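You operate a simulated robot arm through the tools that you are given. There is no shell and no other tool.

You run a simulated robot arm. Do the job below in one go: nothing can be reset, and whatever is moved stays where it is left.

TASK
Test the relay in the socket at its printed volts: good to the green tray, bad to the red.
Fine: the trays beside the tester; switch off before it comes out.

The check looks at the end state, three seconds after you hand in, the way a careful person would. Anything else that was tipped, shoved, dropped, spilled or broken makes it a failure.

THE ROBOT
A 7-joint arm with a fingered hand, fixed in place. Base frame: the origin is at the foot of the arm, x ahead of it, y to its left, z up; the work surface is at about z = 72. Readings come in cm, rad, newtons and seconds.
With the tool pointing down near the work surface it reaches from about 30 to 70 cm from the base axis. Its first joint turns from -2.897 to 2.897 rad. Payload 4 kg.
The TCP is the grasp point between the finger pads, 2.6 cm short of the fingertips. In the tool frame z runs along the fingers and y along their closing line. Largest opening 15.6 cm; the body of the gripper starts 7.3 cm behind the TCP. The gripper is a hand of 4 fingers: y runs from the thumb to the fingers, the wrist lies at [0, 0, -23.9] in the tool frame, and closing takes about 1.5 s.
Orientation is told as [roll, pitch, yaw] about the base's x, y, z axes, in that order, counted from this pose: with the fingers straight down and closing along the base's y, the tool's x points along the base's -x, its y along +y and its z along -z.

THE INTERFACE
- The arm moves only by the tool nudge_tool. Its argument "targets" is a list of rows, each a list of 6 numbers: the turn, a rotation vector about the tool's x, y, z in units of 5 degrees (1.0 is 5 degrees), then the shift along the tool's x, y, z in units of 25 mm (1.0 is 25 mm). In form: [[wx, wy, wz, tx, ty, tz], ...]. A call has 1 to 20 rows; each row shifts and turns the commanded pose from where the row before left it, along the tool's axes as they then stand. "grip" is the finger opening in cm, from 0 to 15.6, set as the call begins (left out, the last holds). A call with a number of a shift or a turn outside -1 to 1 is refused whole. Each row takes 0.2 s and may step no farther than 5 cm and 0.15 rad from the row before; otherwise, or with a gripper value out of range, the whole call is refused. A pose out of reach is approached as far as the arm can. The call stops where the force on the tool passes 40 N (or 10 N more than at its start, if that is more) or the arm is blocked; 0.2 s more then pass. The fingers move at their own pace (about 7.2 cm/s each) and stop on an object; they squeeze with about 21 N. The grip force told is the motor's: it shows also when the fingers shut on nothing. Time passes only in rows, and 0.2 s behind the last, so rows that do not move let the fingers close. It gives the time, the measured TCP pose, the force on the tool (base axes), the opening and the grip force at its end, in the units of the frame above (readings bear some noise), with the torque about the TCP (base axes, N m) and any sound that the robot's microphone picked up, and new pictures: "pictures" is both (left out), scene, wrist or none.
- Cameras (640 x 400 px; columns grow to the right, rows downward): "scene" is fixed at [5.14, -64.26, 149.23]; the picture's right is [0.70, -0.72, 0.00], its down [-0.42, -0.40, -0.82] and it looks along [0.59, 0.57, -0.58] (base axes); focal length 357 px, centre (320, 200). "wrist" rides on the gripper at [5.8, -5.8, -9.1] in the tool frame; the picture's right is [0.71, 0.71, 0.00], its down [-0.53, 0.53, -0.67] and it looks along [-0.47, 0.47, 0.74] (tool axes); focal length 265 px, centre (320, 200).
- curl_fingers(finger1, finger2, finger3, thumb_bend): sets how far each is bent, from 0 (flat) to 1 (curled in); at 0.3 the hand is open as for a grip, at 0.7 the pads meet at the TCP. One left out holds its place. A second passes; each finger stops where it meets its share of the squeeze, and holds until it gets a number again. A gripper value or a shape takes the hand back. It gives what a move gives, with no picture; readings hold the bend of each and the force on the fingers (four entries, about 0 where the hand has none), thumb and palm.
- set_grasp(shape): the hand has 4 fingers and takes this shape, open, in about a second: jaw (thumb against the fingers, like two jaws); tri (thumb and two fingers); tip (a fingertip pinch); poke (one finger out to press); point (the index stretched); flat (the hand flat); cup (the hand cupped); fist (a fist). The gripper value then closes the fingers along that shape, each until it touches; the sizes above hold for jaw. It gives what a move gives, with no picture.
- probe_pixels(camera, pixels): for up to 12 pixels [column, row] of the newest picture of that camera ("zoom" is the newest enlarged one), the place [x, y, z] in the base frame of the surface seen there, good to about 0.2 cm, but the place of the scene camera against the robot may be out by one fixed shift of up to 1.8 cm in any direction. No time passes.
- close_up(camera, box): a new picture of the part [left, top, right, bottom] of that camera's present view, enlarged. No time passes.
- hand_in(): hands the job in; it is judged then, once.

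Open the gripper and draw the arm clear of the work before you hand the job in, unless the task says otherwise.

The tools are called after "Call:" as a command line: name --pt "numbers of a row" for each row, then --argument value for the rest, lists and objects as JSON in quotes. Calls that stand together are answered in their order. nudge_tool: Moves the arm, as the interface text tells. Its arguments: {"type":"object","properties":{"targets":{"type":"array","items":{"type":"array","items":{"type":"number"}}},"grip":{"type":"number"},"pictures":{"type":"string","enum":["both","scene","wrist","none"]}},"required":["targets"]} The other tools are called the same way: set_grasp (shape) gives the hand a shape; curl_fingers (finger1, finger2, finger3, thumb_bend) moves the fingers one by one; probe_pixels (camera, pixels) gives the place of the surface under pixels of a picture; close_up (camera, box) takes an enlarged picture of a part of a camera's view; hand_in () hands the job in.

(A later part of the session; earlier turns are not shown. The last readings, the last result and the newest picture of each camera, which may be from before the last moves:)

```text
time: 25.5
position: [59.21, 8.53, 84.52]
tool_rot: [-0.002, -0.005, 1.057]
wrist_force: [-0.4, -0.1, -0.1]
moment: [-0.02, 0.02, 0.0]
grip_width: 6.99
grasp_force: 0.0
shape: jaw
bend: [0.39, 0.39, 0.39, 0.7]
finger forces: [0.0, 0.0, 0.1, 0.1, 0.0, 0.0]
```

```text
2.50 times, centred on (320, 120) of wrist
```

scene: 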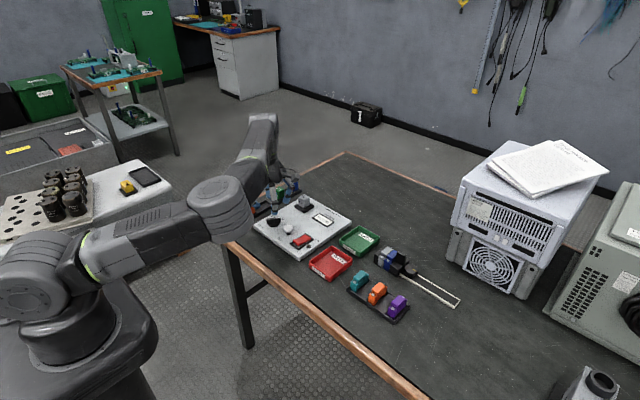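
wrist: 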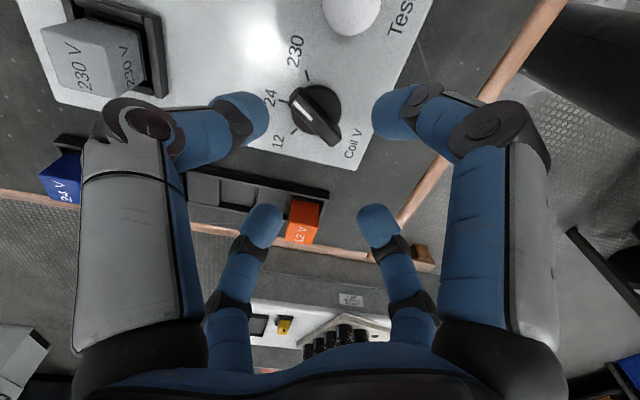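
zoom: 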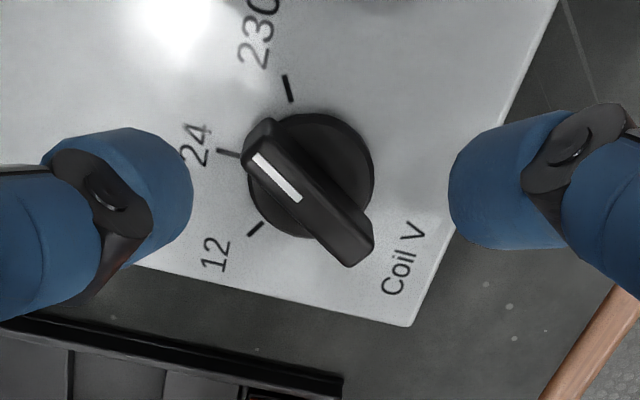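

The bar centre is within 0.2 cm of the axis and aligned with the fingers' thumb–finger 2 line (pointer about -32°). I make a small correction, descend to z ≈ 77.6 and close.

Call:
nudge_tool --pt "0 0 0.5 -0.06 -0.06 0" --pt "0 0 0 0 0 0.7" --pt "0 0 0 0 0 0.7" --pt "0 0 0 0 0 0.7" --pt "0 0 0 0 0 0.66" --pt "0 0 0 0 0 0"

Call:
close_up --camera "wrist" --box '[220, 40, 420, 240]'

Call:
close_up --camera "scene" --box '[240, 180, 320, 250]'

```text
time: 26.9
position: [59.66, 8.67, 77.29]
tool_rot: [0.0, -0.005, 1.011]
wrist_force: [0.1, -0.1, -0.4]
moment: [0.01, 0.01, 0.0]
grip_width: 6.97
grasp_force: 0.0
shape: jaw
bend: [0.39, 0.39, 0.39, 0.7]
finger forces: [0.1, 0.0, 0.1, 0.1, 0.0, 0.1]
```

scene: 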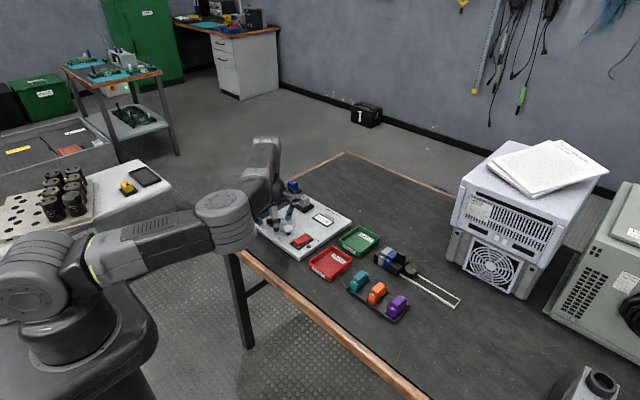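
wrist: 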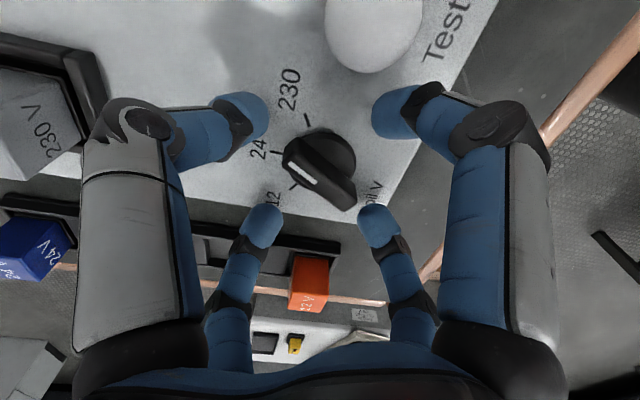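

```text
2.00 times, centred on (320, 140) of wrist
```

zoom: 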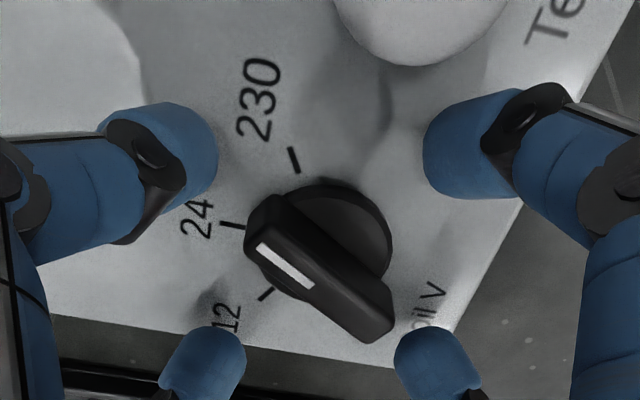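

```text
5.71 times, centred on (280, 215) of scene
```

zoom: 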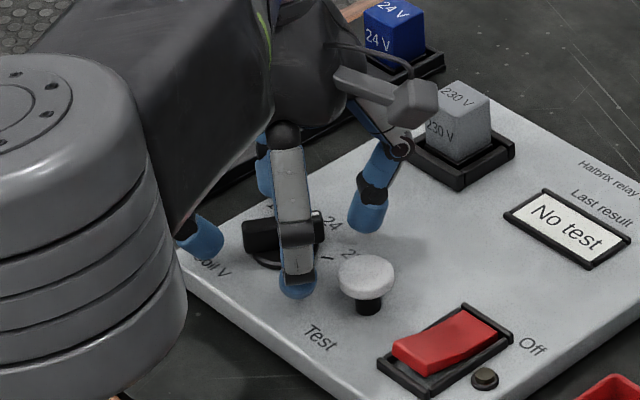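

The bar is now centred and aligned in the tool frame (x ≈ 0, along tool -y). I raise 2 mm and close on it.

Call:
nudge_tool --pt "0 0 0 0 0 -0.08" --pt "0 0 0 0 0 0" --pt "0 0 0 0 0 0" --pt "0 0 0 0 0 0" --pt "0 0 0 0 0 0" --pt "0 0 0 0 0 0" --pt "0 0 0 0 0 0" --grip 0 --pictures "wrist"

Call:
close_up --camera "wrist" --box '[220, 60, 420, 260]'

```text
time: 28.5
position: [59.67, 8.66, 77.56]
tool_rot: [-0.001, -0.006, 1.01]
wrist_force: [-0.6, 0.7, -7.1]
moment: [-0.04, -0.02, 0.01]
grip_width: 2.78
grasp_force: 21.1
shape: jaw
bend: [0.72, 0.49, 0.72, 0.7]
finger forces: [18.3, 18.5, 18.4, 0.0, 18.6, 0.1]
```

wrist: 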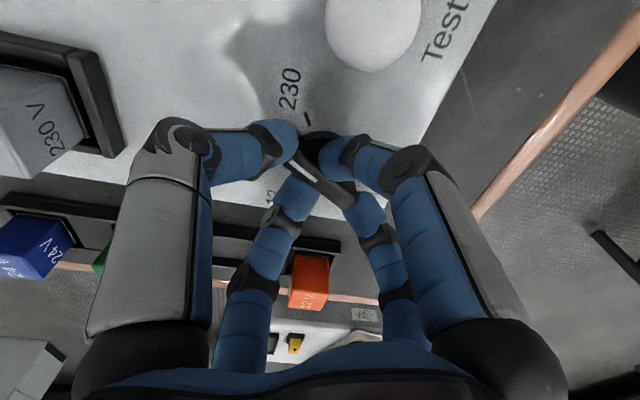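

```text
2.00 times, centred on (320, 160) of wrist
```

zoom: 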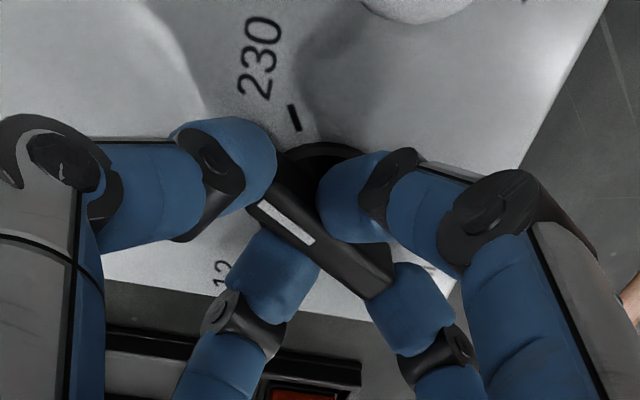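

All four fingers hold the bar, which is aligned with the hand. I turn a further 28° clockwise (hand yaw from 58° to 30°).

Call:
nudge_tool --pt "0 0 0.5 0 0 0" --pt "0 0 0.5 0 0 0" --pt "0 0 0.5 0 0 0" --pt "0 0 0.5 0 0 0" --pt "0 0 0.5 0 0 0" --pt "0 0 0.5 0 0 0" --pt "0 0 0.5 0 0 0" --pt "0 0 0.5 0 0 0" --pt "0 0 0.5 0 0 0" --pt "0 0 0.5 0 0 0" --pt "0 0 0.6 0 0 0" --pt "0 0 0 0 0 0" --pictures "wrist"

Call:
close_up --camera "wrist" --box '[220, 60, 420, 260]'

```text
time: 31.1
position: [59.46, 8.56, 77.57]
tool_rot: [-0.001, -0.004, 0.52]
wrist_force: [4.1, -3.6, -14.5]
moment: [-0.13, -0.11, 0.03]
grip_width: 2.74
grasp_force: 20.9
shape: jaw
bend: [0.72, 0.78, 0.72, 0.7]
finger forces: [17.9, 17.4, 18.2, 0.1, 21.7, 0.1]
```

wrist: 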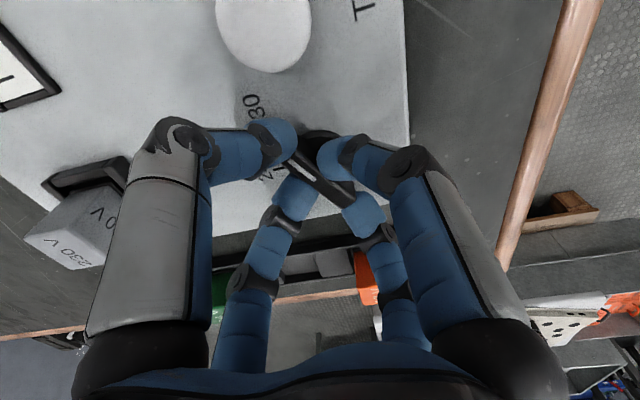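

```text
2.00 times, centred on (320, 160) of wrist
```

zoom: 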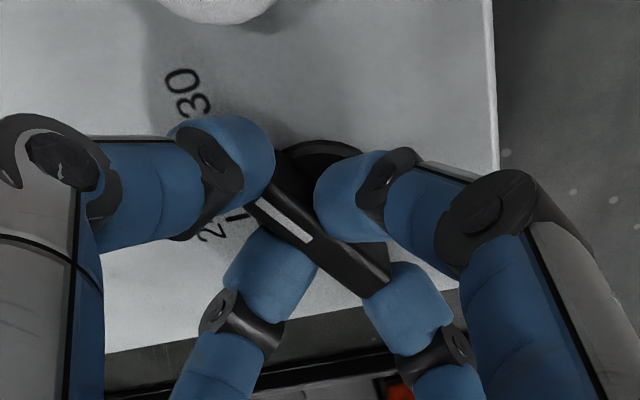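

The bar turned with the hand (its position in the wrist picture is unchanged while the panel rotated). I open and rise to look at the pointer.

Call:
nudge_tool --pt "0 0 0 0 0 0" --pt "0 0 0 0 0 0" --pt "0 0 0 0 0 0" --pt "0 0 0 0 0 0" --pt "0 0 0 0 0 -0.8" --pt "0 0 0 0 0 -0.8" --pt "0 0 0 0 0 -0.8" --pt "0 0 0 0 0 -0.8" --pt "0 0 0 0 0 0" --grip 8

Call:
close_up --camera "wrist" --box '[260, 60, 380, 160]'

Call:
close_up --camera "scene" --box '[255, 200, 319, 240]'

```text
time: 33.1
position: [59.6, 8.58, 85.75]
tool_rot: [0.001, -0.004, 0.522]
wrist_force: [-0.4, -0.2, -0.1]
moment: [-0.01, 0.04, 0.0]
grip_width: 7.97
grasp_force: 0.0
shape: jaw
bend: [0.36, 0.36, 0.36, 0.7]
finger forces: [0.0, 0.0, 0.0, 0.0, 0.0, 0.0]
```

scene: 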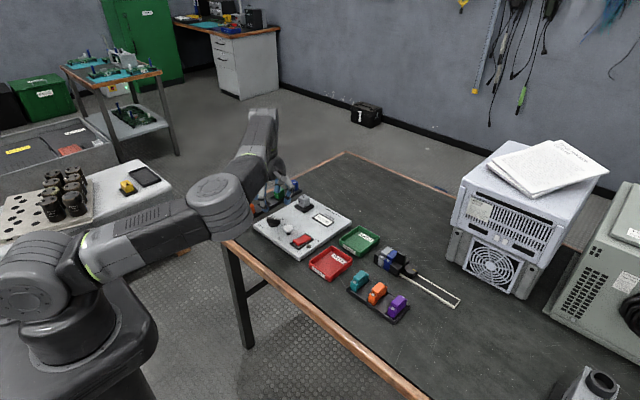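
wrist: 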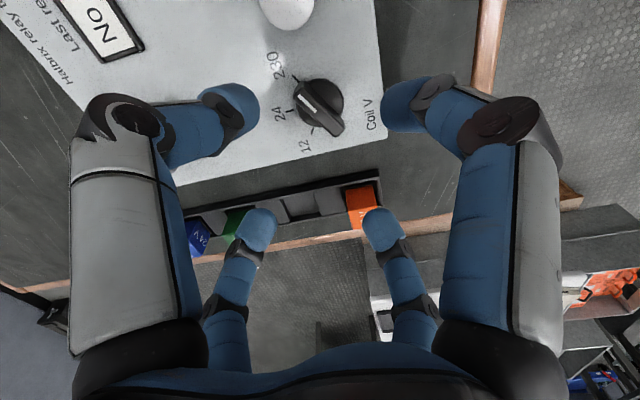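

```text
4.00 times, centred on (320, 110) of wrist
```

zoom: 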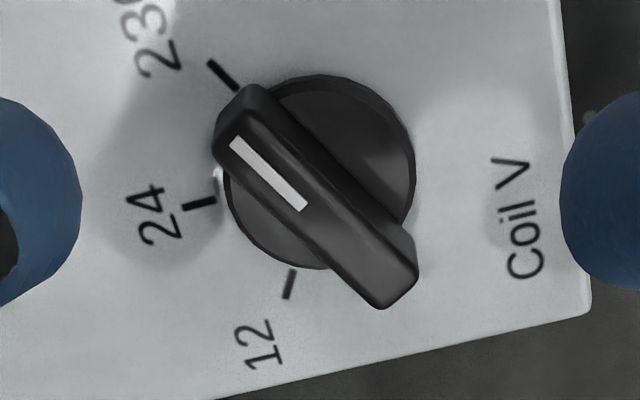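

```text
10.00 times, centred on (287, 220) of scene
```

zoom: 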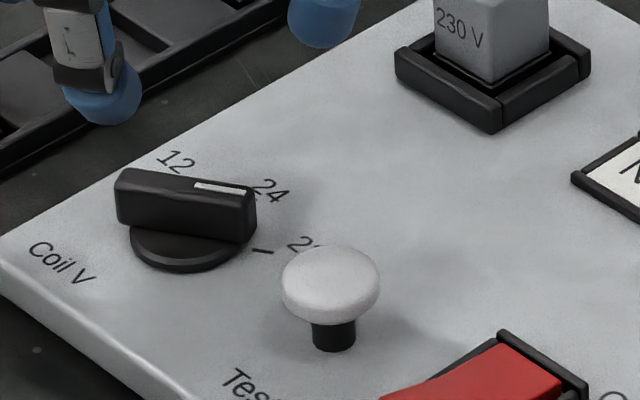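

The pointer now lies on the 230 tick (computed -60°). Next I examine the rocker switch's state closely.

Call:
close_up --camera "scene" --box '[280, 225, 330, 260]'

Call:
probe_pixels --camera "scene" --pixels '[[295, 243], [299, 241], [303, 239], [308, 236], [309, 246], [288, 244], [313, 236], [301, 251], [305, 233]]'

```text
11.43 times, centred on (305, 242) of scene
```

zoom: 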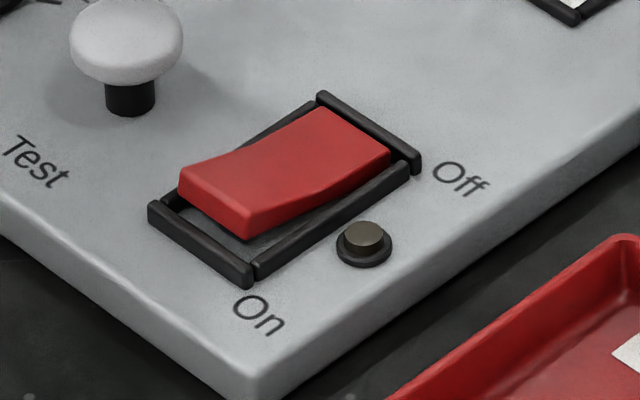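

```text
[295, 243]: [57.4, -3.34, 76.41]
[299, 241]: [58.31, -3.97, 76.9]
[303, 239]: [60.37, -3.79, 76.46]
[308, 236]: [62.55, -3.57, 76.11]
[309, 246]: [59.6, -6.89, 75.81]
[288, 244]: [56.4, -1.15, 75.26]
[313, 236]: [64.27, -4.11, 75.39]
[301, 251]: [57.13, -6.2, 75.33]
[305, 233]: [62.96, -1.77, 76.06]
```

The rocker's "On" end (low x) is up and the "Off" end down, so the tester is off and its lamp dark. I rotate back to yaw 0 and move above the rocker for a wrist-camera look.

Call:
nudge_tool --pt "0 0 1 0 0 -0.3" --pt "0 0 1 0 0 -0.3" --pt "0 0 1 0 0 -0.3" --pt "0 0 1 0 0 0" --pt "0 0 1 0 0 0" --pt "0 0 0.98 0 0 0" --pt "0 0 0 0.1 -0.84 0" --pt "0 0 0 0.1 -0.84 0" --pt "0 0 0 0.1 -0.84 0" --pt "0 0 0 0.1 -0.84 0" --pt "0 0 0 0.1 -0.84 0" --pt "0 0 0 0.1 -0.84 0" --pt "0 0 0 0 0 0" --grip 15.6

Call:
close_up --camera "wrist" --box '[180, 0, 460, 200]'

```text
time: 35.9
position: [57.82, -3.96, 87.51]
tool_rot: [0.002, -0.004, -0.001]
wrist_force: [0.3, 0.6, -0.2]
moment: [0.04, 0.0, -0.02]
grip_width: 15.59
grasp_force: 0.1
shape: jaw
bend: [0.3, 0.3, 0.3, 0.3]
finger forces: [0.0, 0.1, 0.0, 0.1, 0.1, 0.0]
```

scene: 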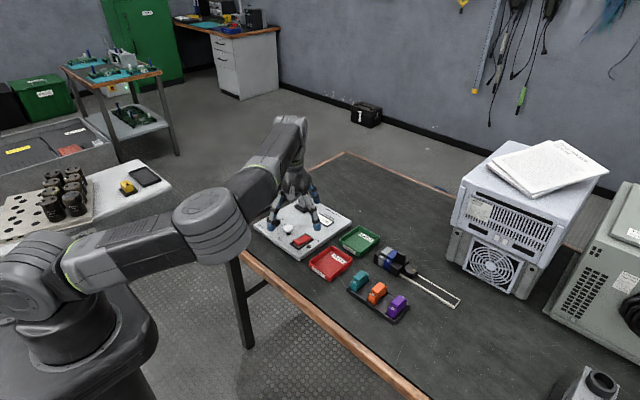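
wrist: 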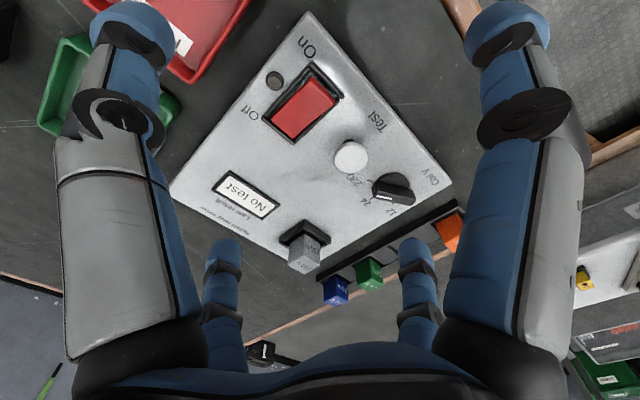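

```text
2.00 times, centred on (320, 100) of wrist
```

zoom: 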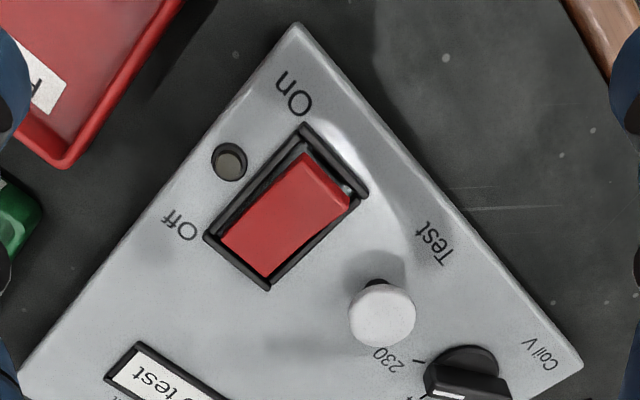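

I probe the rocker's surface for its true location and check the dial, button and display in this view.

Call:
probe_pixels --camera "zoom" --pixels '[[308, 170], [330, 195], [295, 205], [250, 235], [265, 265], [345, 205], [300, 130], [207, 240], [382, 312], [230, 155], [382, 285], [270, 288]]'

Call:
close_up --camera "wrist" --box '[340, 150, 440, 220]'

Call:
close_up --camera "wrist" --box '[200, 160, 300, 230]'

```text
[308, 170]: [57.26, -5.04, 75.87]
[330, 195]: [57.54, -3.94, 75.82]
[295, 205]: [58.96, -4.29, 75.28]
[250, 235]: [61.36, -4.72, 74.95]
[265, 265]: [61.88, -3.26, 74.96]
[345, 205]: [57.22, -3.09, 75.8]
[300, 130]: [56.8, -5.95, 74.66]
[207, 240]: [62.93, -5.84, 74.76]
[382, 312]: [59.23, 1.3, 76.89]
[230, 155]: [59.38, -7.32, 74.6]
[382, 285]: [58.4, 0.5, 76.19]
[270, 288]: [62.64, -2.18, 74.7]
```

```text
5.71 times, centred on (390, 185) of wrist
```

zoom: 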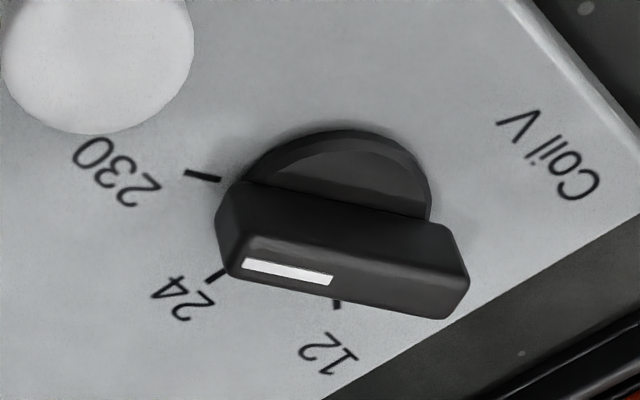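

```text
5.71 times, centred on (250, 195) of wrist
```

zoom: 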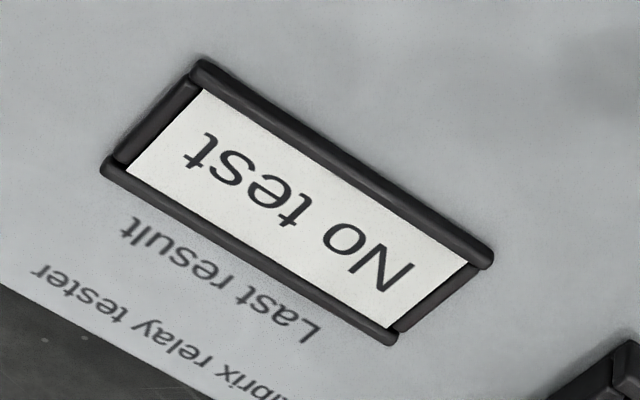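

The dial bar is parallel to the 230 tick as wanted. The rocker's raised On end is at about (57.3, -4.1, 75.85). I set the poke shape here and check the tip's location in view.

Call:
set_grasp --shape "poke"

Call:
nudge_tool --pt "0 0 0 0 0 0.8" --pt "0 0 0 0 0 0.8" --pt "0 0 0 0 0 0.4" --pt "0 0 0 0 0 0"

Call:
close_up --camera "scene" --box '[250, 190, 350, 270]'

Call:
close_up --camera "wrist" --box '[220, 60, 420, 260]'

```text
time: 36.8
position: [57.86, -4.01, 87.7]
tool_rot: [0.003, -0.003, 0.001]
wrist_force: [-0.2, -0.3, 1.1]
moment: [-0.03, -0.04, 0.01]
grip_width: 0.0
grasp_force: 0.1
shape: poke
bend: [1.0, 1.0, 1.0, 0.91]
finger forces: [0.0, 0.0, 0.1, 0.0, 0.0, 0.0]
```

```text
time: 37.8
position: [57.77, -4.01, 82.99]
tool_rot: [0.002, -0.004, 0.001]
wrist_force: [0.0, 1.1, -0.7]
moment: [-0.02, -0.01, 0.01]
grip_width: 0.01
grasp_force: 0.0
shape: poke
bend: [1.0, 1.0, 1.0, 0.91]
finger forces: [0.1, 0.0, 0.0, 0.0, 0.1, 0.0]
```

scene: 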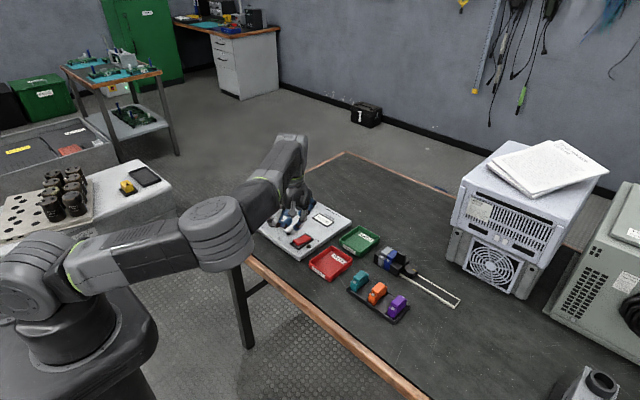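
wrist: 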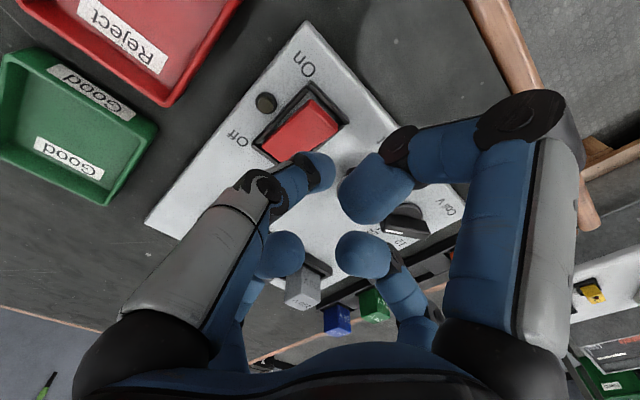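

```text
5.00 times, centred on (300, 230) of scene
```

zoom: 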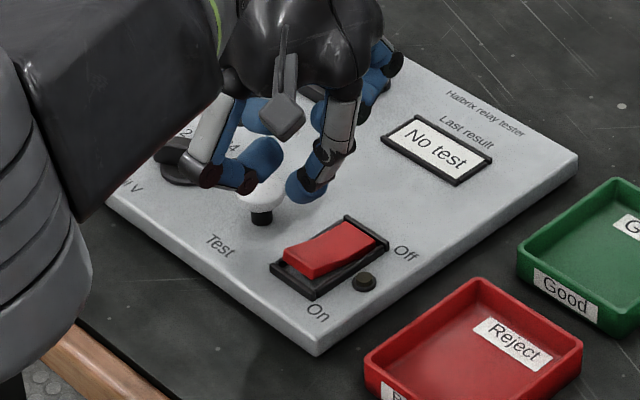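

```text
2.00 times, centred on (320, 160) of wrist
```

zoom: 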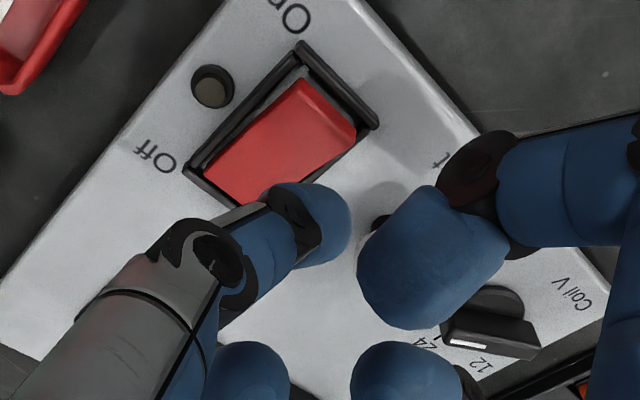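

I probe the thumb tip with the scene camera (and known panel points in the same picture, to calibrate its shift).

Call:
probe_pixels --camera "scene" --pixels '[[297, 227], [295, 228], [300, 226], [298, 229], [302, 224], [296, 242], [300, 246], [309, 246], [281, 246], [300, 261]]'

Call:
probe_pixels --camera "wrist" --pixels '[[265, 103], [303, 110], [315, 92], [308, 22], [280, 150]]'

```text
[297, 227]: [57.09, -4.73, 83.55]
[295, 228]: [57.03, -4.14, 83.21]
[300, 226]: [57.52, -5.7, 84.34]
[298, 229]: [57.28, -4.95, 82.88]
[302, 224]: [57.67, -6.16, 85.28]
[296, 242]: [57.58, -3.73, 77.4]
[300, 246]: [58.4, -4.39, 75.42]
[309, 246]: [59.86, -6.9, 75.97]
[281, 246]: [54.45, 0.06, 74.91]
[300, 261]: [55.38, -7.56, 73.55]
```

```text
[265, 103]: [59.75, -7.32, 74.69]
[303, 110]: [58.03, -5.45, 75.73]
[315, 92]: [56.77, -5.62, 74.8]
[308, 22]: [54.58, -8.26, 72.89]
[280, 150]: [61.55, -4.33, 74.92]
```

The thumb tip is over the rocker's On end at about (57.5, -4.1). I descend 3.8 cm to hover just above it.

Call:
nudge_tool --pt "0 0 0 0.04 0 0.5" --pt "0 0 0 0 0 0.5" --pt "0 0 0 0 0 0.5" --pt "0 0 0 0 0 0"

Call:
close_up --camera "scene" --box '[265, 210, 335, 260]'

Call:
close_up --camera "wrist" --box '[220, 60, 420, 260]'

```text
time: 38.8
position: [57.89, -4.0, 79.21]
tool_rot: [0.004, -0.003, -0.001]
wrist_force: [-0.2, 0.1, 0.4]
moment: [0.02, 0.01, 0.0]
grip_width: 0.0
grasp_force: 0.1
shape: poke
bend: [1.0, 1.0, 1.0, 0.91]
finger forces: [0.1, 0.0, 0.0, 0.0, 0.1, 0.1]
```

scene: 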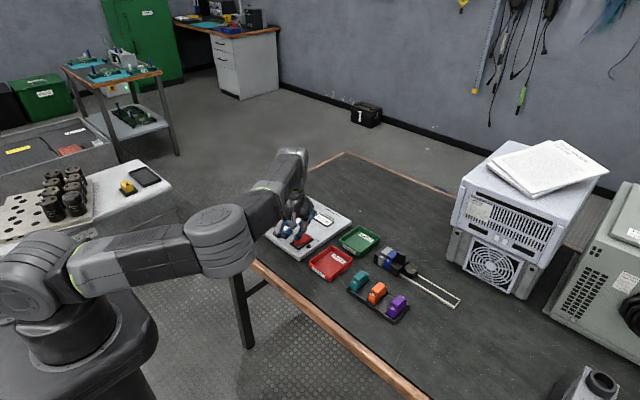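
wrist: 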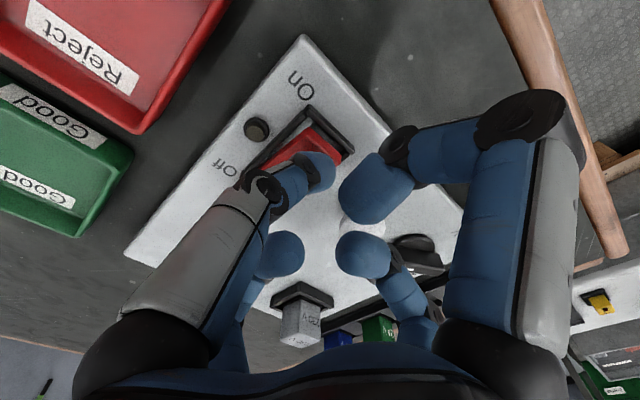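

```text
8.00 times, centred on (300, 235) of scene
```

zoom: 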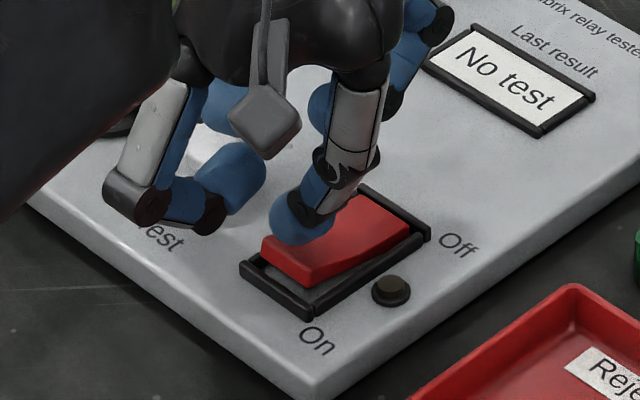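

```text
2.00 times, centred on (320, 160) of wrist
```

zoom: 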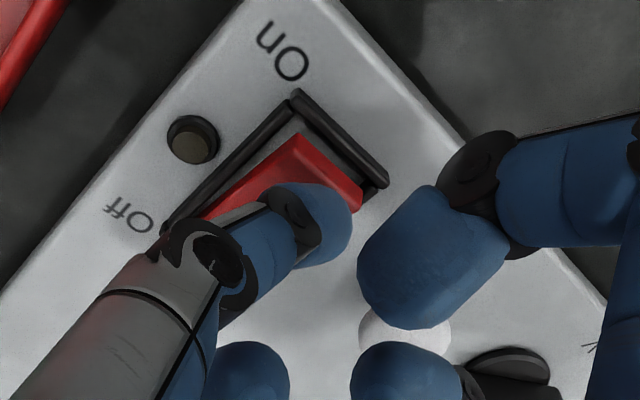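

The tip hovers just above the rocker's On half. I creep down in small steps and watch force and sound.

Call:
nudge_tool --pt "0 0 0 0.08 0 0.1" --pt "0 0 0 0 0 0.1" --pt "0 0 0 0 0 0.1" --pt "0 0 0 0 0 0.1" --pt "0 0 0 0 0 0" --pictures "none"

Call:
close_up --camera "scene" --box '[265, 210, 335, 260]'

```text
time: 40.0
position: [57.65, -3.97, 78.27]
tool_rot: [0.003, -0.005, 0.001]
wrist_force: [0.7, 0.3, 1.2]
moment: [0.0, -0.02, 0.01]
grip_width: 0.0
grasp_force: 0.0
shape: poke
bend: [1.0, 1.0, 1.0, 0.91]
finger forces: [0.0, 0.0, 0.0, 0.0, 1.0, 0.1]
```

```text
8.00 times, centred on (300, 235) of scene
```

zoom: 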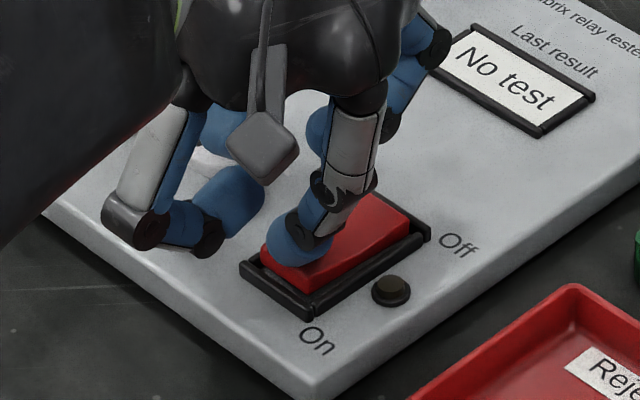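

Contact is starting (thumb 1 N at TCP z 78.27). I press down about 0.9 cm more in small steps.

Call:
nudge_tool --pt "0 0 0 0 0 0.08" --pt "0 0 0 0 0 0.08" --pt "0 0 0 0 0 0.08" --pt "0 0 0 0 0 0.08" --pt "0 0 0 0 0 0" --pictures "none"

Call:
close_up --camera "scene" --box '[265, 210, 335, 260]'

```text
time: 41.2
position: [57.74, -4.21, 77.65]
tool_rot: [0.001, -0.008, -0.001]
wrist_force: [-10.7, -9.0, 31.2]
moment: [-0.17, 0.12, 0.02]
grip_width: 0.0
grasp_force: 0.0
shape: poke
bend: [1.0, 1.0, 1.0, 0.91]
finger forces: [0.0, 0.1, 0.1, 0.0, 32.8, 0.1]
heard: click
```

```text
8.00 times, centred on (300, 235) of scene
```

zoom: 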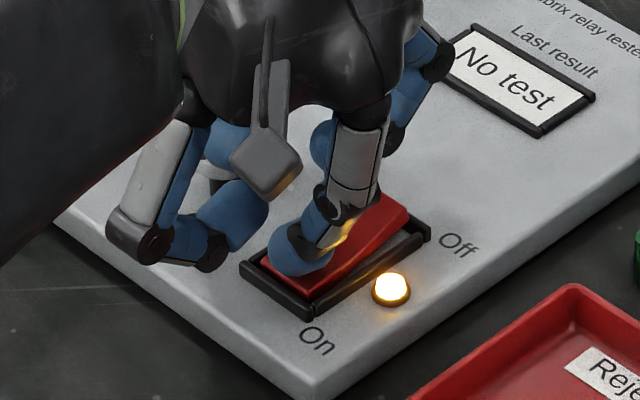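

The switch clicked and the lamp is lit. I lift off and move above the white Test button at about (59.2, 1.3).

Call:
nudge_tool --pt "0 0 0 0 0 -0.8" --pt "0 0 0 0 0 -0.8" --pt "0 0 0 0 0 -0.4" --pt "0 0 0 -0.2 0.7 0" --pt "0 0 0 -0.2 0.7 0" --pt "0 0 0 -0.2 0.7 0" --pt "0 0 0 0 0 0"

Call:
close_up --camera "scene" --box '[255, 195, 355, 265]'

Call:
close_up --camera "wrist" --box '[220, 60, 420, 260]'

```text
time: 42.8
position: [59.28, 1.3, 82.34]
tool_rot: [0.003, -0.004, 0.0]
wrist_force: [0.3, 0.5, 0.1]
moment: [-0.01, 0.0, -0.04]
grip_width: 0.0
grasp_force: 0.0
shape: poke
bend: [1.0, 1.0, 1.0, 0.91]
finger forces: [0.0, 0.0, 0.0, 0.1, 0.0, 0.0]
```

scene: 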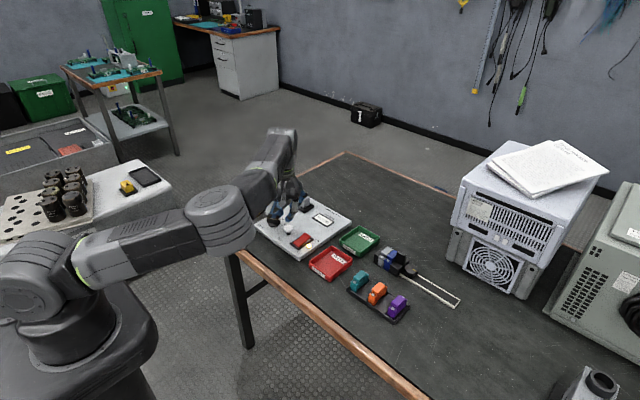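
wrist: 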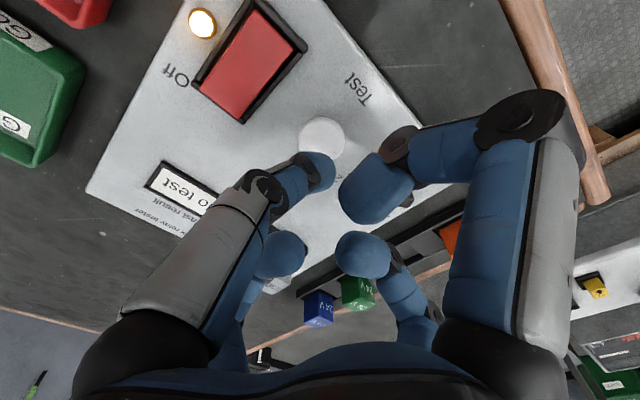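

```text
5.71 times, centred on (305, 230) of scene
```

zoom: 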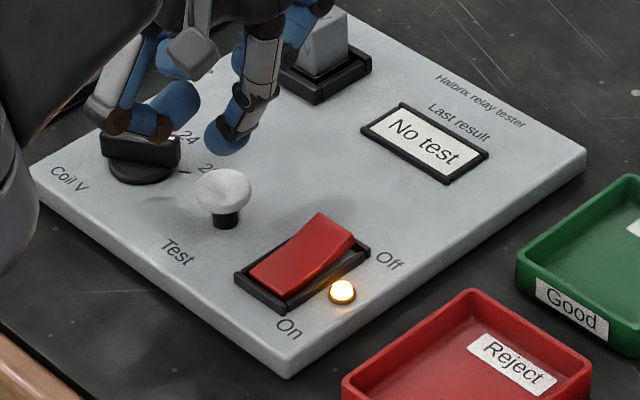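

```text
2.00 times, centred on (320, 160) of wrist
```

zoom: 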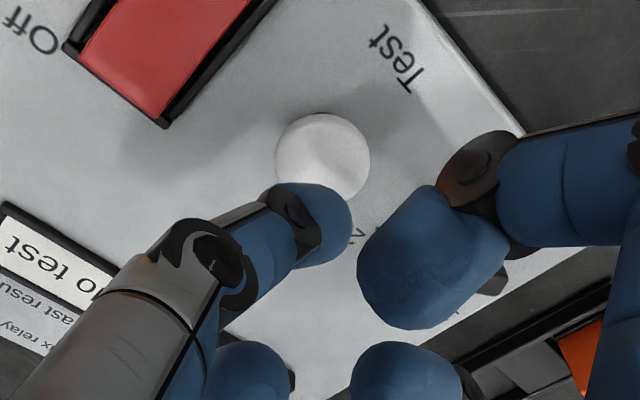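

The tip is nearly over the button (offset about 0.2 cm). I correct, descend to just above contact, then creep down.

Call:
nudge_tool --pt "0 0 0 0.09 -0.03 0.5" --pt "0 0 0 0 0 0.5" --pt "0 0 0 0 0 0.1" --pt "0 0 0 0 0 0.08" --pt "0 0 0 0 0 0" --pictures "none"

Call:
close_up --camera "scene" --box '[255, 195, 355, 265]'

```text
time: 44.0
position: [58.94, 1.23, 79.49]
tool_rot: [0.003, -0.004, -0.001]
wrist_force: [0.6, -0.3, 0.5]
moment: [-0.01, -0.01, 0.03]
grip_width: 0.0
grasp_force: 0.0
shape: poke
bend: [1.0, 1.0, 1.0, 0.91]
finger forces: [0.0, 0.0, 0.0, 0.1, 0.3, 0.1]
```

```text
5.71 times, centred on (305, 230) of scene
```

zoom: 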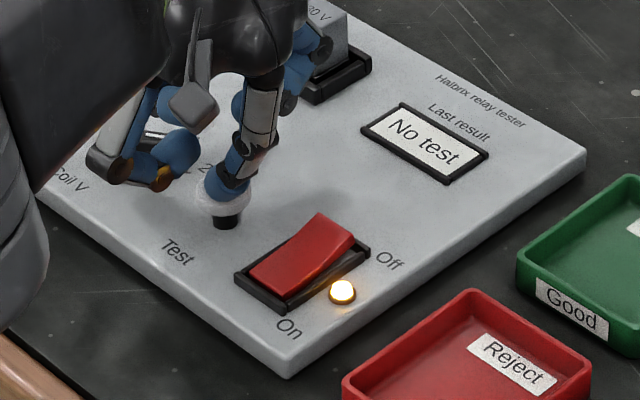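

The tip is just touching the button (0.3 N). I press down gently in small steps, listening for a click.

Call:
nudge_tool --pt "0 0 0 0 0 0.06" --pt "0 0 0 0 0 0.06" --pt "0 0 0 0 0 0.06" --pt "0 0 0 0 0 0.06" --pt "0 0 0 0 0 0" --pictures "none"

Call:
close_up --camera "scene" --box '[255, 195, 355, 265]'

```text
time: 45.2
position: [58.91, 1.15, 78.88]
tool_rot: [0.004, -0.003, -0.001]
wrist_force: [0.1, -1.0, 2.3]
moment: [-0.01, 0.03, 0.02]
grip_width: 0.03
grasp_force: 0.1
shape: poke
bend: [1.0, 1.0, 1.0, 0.91]
finger forces: [0.1, 0.0, 0.1, 0.0, 2.1, 0.0]
```

```text
5.71 times, centred on (305, 230) of scene
```

zoom: 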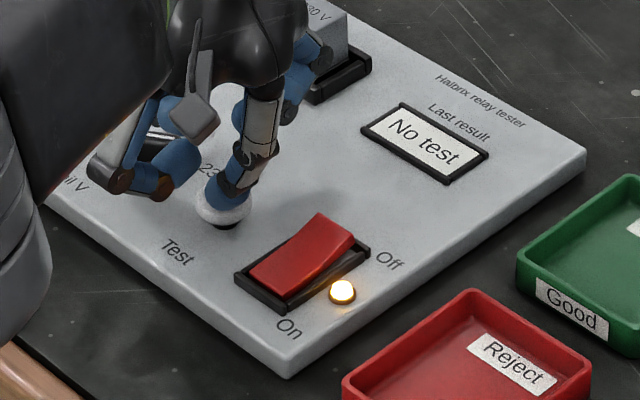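

The button is moving down with 2 N but no click yet. I keep pressing in small steps.

Call:
nudge_tool --pt "0 0 0 0 0 0.06" --pt "0 0 0 0 0 0.06" --pt "0 0 0 0 0 0.06" --pt "0 0 0 0 0 0.06" --pt "0 0 0 0 0 0" --pictures "none"

Call:
close_up --camera "scene" --box '[255, 195, 355, 265]'

```text
time: 46.4
position: [58.87, 1.32, 78.19]
tool_rot: [0.002, -0.004, 0.001]
wrist_force: [1.3, 0.0, 3.9]
moment: [0.0, -0.03, -0.02]
grip_width: 0.02
grasp_force: 0.1
shape: poke
bend: [1.0, 1.0, 1.0, 0.91]
finger forces: [0.0, 0.0, 0.0, 0.1, 3.6, 0.0]
heard: click
```

```text
5.71 times, centred on (305, 230) of scene
```

zoom: 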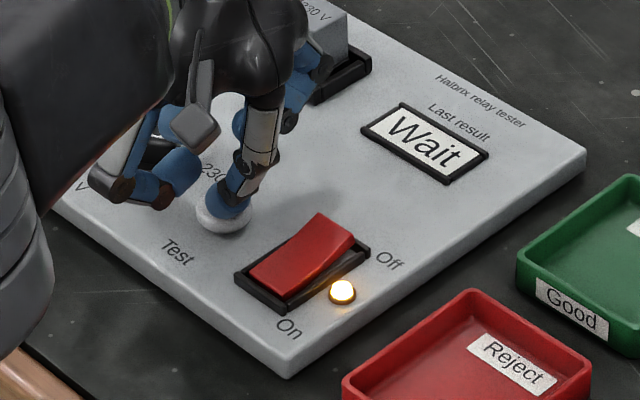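

A click, and the display reads "Wait". I hold still for a second and look again.

Call:
nudge_tool --pt "0 0 0 0 0 0" --pt "0 0 0 0 0 0" --pt "0 0 0 0 0 0" --pt "0 0 0 0 0 0" --pt "0 0 0 0 0 0" --pt "0 0 0 0 0 0" --pictures "none"

Call:
close_up --camera "scene" --box '[255, 195, 355, 265]'

```text
time: 47.8
position: [58.91, 1.28, 78.15]
tool_rot: [0.002, -0.004, -0.001]
wrist_force: [0.2, 0.0, 2.3]
moment: [0.06, -0.02, 0.01]
grip_width: 0.03
grasp_force: 0.1
shape: poke
bend: [1.0, 1.0, 1.0, 0.91]
finger forces: [0.0, 0.0, 0.0, 0.1, 3.4, 0.0]
```

```text
5.71 times, centred on (305, 230) of scene
```

zoom: 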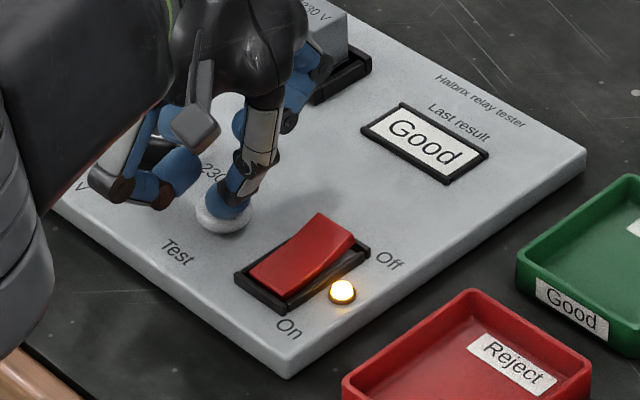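

The display reads "Good". I lift off the button and confirm the display and lamp again, then move above the rocker's Off end at about (61.0, -4.1).

Call:
nudge_tool --pt "0 0 0 0 0 -0.8" --pt "0 0 0 0 0 -0.9" --pt "0 0 0 -0.27 -0.7 0" --pt "0 0 0 -0.27 -0.7 0" --pt "0 0 0 -0.27 -0.73 0" --pt "0 0 0 0 0 0"

Call:
close_up --camera "scene" --box '[255, 195, 355, 265]'

Call:
close_up --camera "wrist" --box '[220, 60, 420, 260]'

```text
time: 49.2
position: [60.99, -4.24, 82.53]
tool_rot: [0.004, -0.005, 0.0]
wrist_force: [0.3, 0.2, 0.7]
moment: [0.0, 0.0, 0.0]
grip_width: 0.0
grasp_force: 0.0
shape: poke
bend: [1.0, 1.0, 1.0, 0.91]
finger forces: [0.1, 0.1, 0.0, 0.1, 0.0, 0.1]
```

scene: 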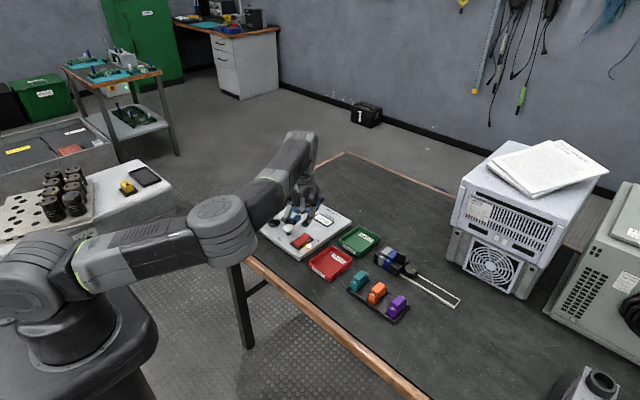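
wrist: 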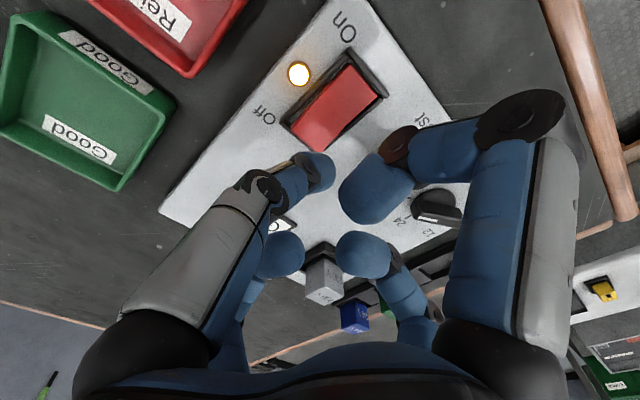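

```text
5.71 times, centred on (305, 230) of scene
```

zoom: 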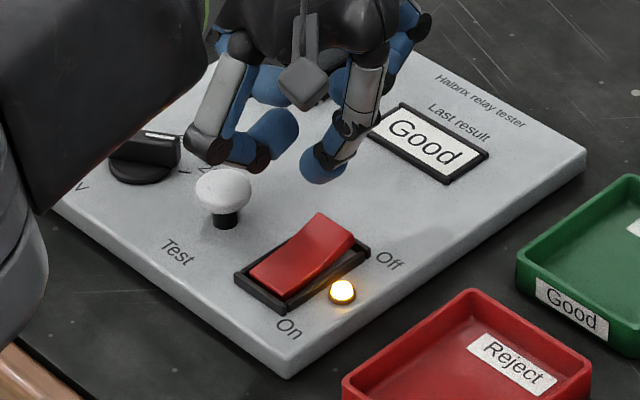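

```text
2.00 times, centred on (320, 160) of wrist
```

zoom: 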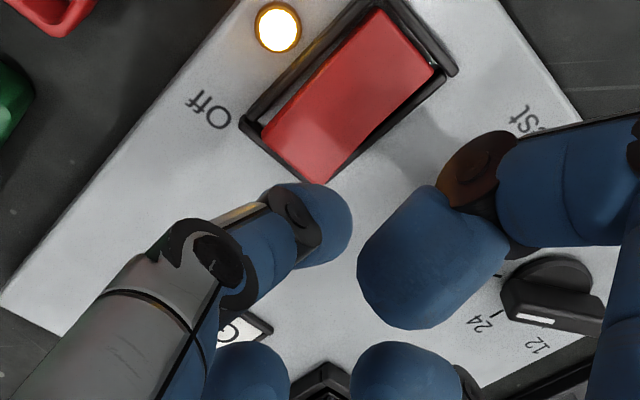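

The display stays "Good". The tip is about 1 cm inside the raised Off end; I descend and press it down in small steps.

Call:
nudge_tool --pt "0 0 0 -0.08 0 0.5" --pt "0 0 0 0 0 0.5" --pt "0 0 0 0 0 0.5" --pt "0 0 0 0 0 0.1" --pt "0 0 0 0 0 0.08" --pt "0 0 0 0 0 0.08" --pt "0 0 0 0 0 0" --pictures "none"

Call:
close_up --camera "scene" --box '[255, 195, 355, 265]'

```text
time: 50.8
position: [61.17, -4.06, 78.16]
tool_rot: [0.003, -0.003, 0.0]
wrist_force: [0.3, -0.1, 0.8]
moment: [-0.03, 0.01, -0.01]
grip_width: 0.0
grasp_force: 0.0
shape: poke
bend: [1.0, 1.0, 1.0, 0.91]
finger forces: [0.0, 0.1, 0.0, 0.0, 1.1, 0.1]
```

```text
5.71 times, centred on (305, 230) of scene
```

zoom: 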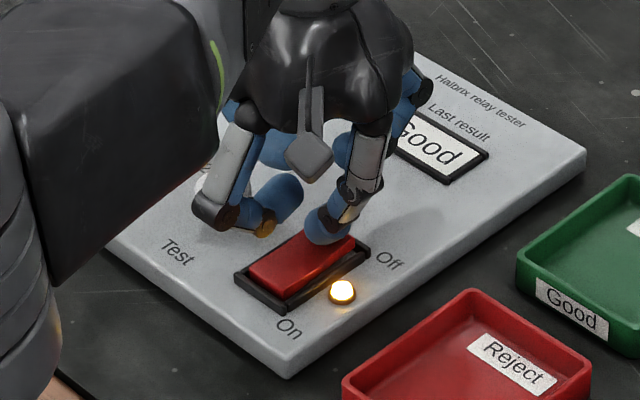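

Contact begins (1 N). I press about 0.8 cm more.

Call:
nudge_tool --pt "0 0 0 0 0 0.07" --pt "0 0 0 0 0 0.07" --pt "0 0 0 0 0 0.07" --pt "0 0 0 0 0 0.07" --pt "0 0 0 0 0 0" --pictures "none"

Call:
close_up --camera "scene" --box '[255, 195, 355, 265]'

```text
time: 52.0
position: [61.24, -4.31, 77.66]
tool_rot: [0.002, -0.007, -0.002]
wrist_force: [1.7, -7.2, 32.0]
moment: [-0.14, 0.1, 0.04]
grip_width: 0.01
grasp_force: 0.1
shape: poke
bend: [1.0, 1.0, 1.0, 0.92]
finger forces: [0.0, 0.0, 0.0, 0.0, 32.5, 0.0]
heard: click
```

```text
5.71 times, centred on (305, 230) of scene
```

zoom: 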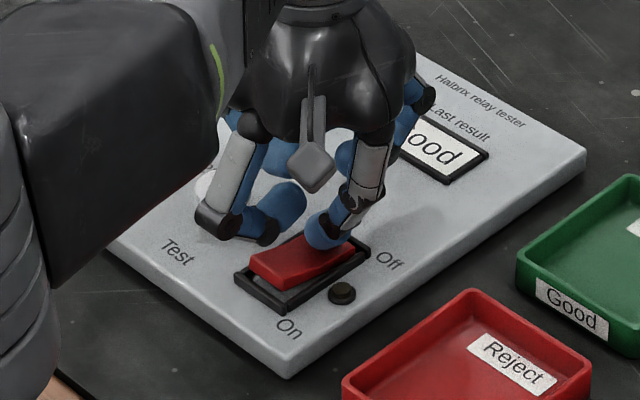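

Click heard, lamp dark: the tester is off. I lift well clear and travel toward the relay at about (71.7, 8) at z ≈ 92.

Call:
nudge_tool --pt "0 0 0 0 0 -0.95" --pt "0 0 0 0 0 -0.95" --pt "0 0 0 0 0 -0.95" --pt "0 0 0 0 0 -0.95" --pt "0 0 0 0 0 -0.95" --pt "0 0 0 0 0 -0.95" --pt "0 0 0 -0.83 0.976 0" --pt "0 0 0 -0.83 0.976 0" --pt "0 0 0 -0.83 0.976 0" --pt "0 0 0 -0.83 0.976 0" --pt "0 0 0 -0.83 0.976 0" --pt "0 0 0 0 0 0" --pictures "none"

Call:
set_grasp --shape "jaw"

Call:
nudge_tool --pt "0 0 0 0 0 0"

Call:
close_up --camera "wrist" --box '[180, 0, 480, 200]'

```text
time: 54.6
position: [68.23, 4.05, 91.61]
tool_rot: [0.004, -0.003, 0.0]
wrist_force: [0.4, -0.2, -0.5]
moment: [0.01, -0.03, -0.02]
grip_width: 0.0
grasp_force: 0.1
shape: poke
bend: [1.0, 1.0, 1.0, 0.91]
finger forces: [0.1, 0.0, 0.0, 0.0, 0.1, 0.0]
out of reach, approached as far as the arm can: row 10, 11
```

```text
time: 55.5
position: [68.3, 4.08, 91.67]
tool_rot: [0.005, -0.004, -0.001]
wrist_force: [0.6, 0.1, 0.2]
moment: [-0.01, -0.01, 0.0]
grip_width: 15.58
grasp_force: 0.1
shape: jaw
bend: [0.3, 0.3, 0.3, 0.3]
finger forces: [0.0, 0.0, 0.0, 0.0, 0.1, 0.1]
```

```text
time: 55.9
position: [68.18, 3.99, 91.55]
tool_rot: [0.005, -0.006, 0.0]
wrist_force: [0.8, -0.9, 0.1]
moment: [0.0, 0.03, -0.04]
grip_width: 15.56
grasp_force: 0.0
shape: jaw
bend: [0.3, 0.3, 0.3, 0.3]
finger forces: [0.0, 0.0, 0.1, 0.1, 0.0, 0.0]
```

scene: 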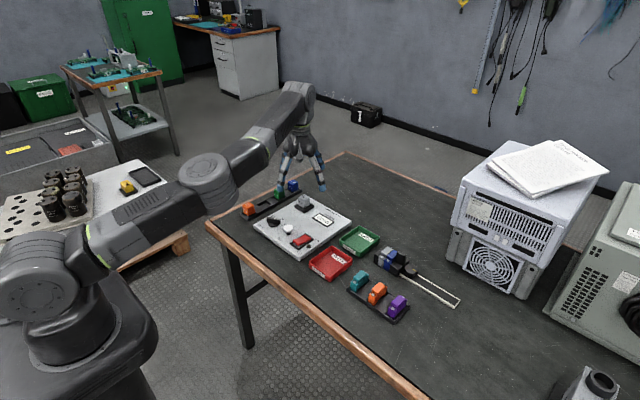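
wrist: 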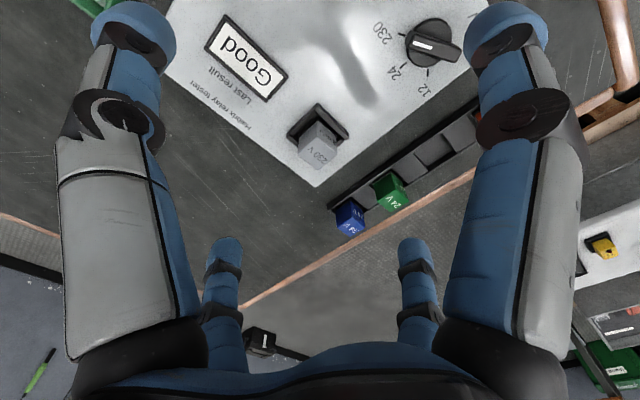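

```text
2.00 times, centred on (330, 100) of wrist
```

zoom: 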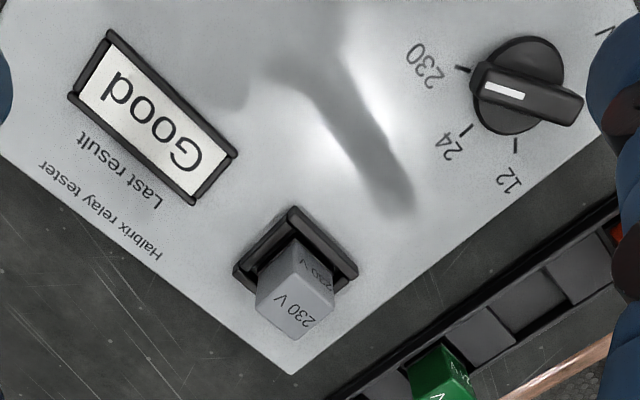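

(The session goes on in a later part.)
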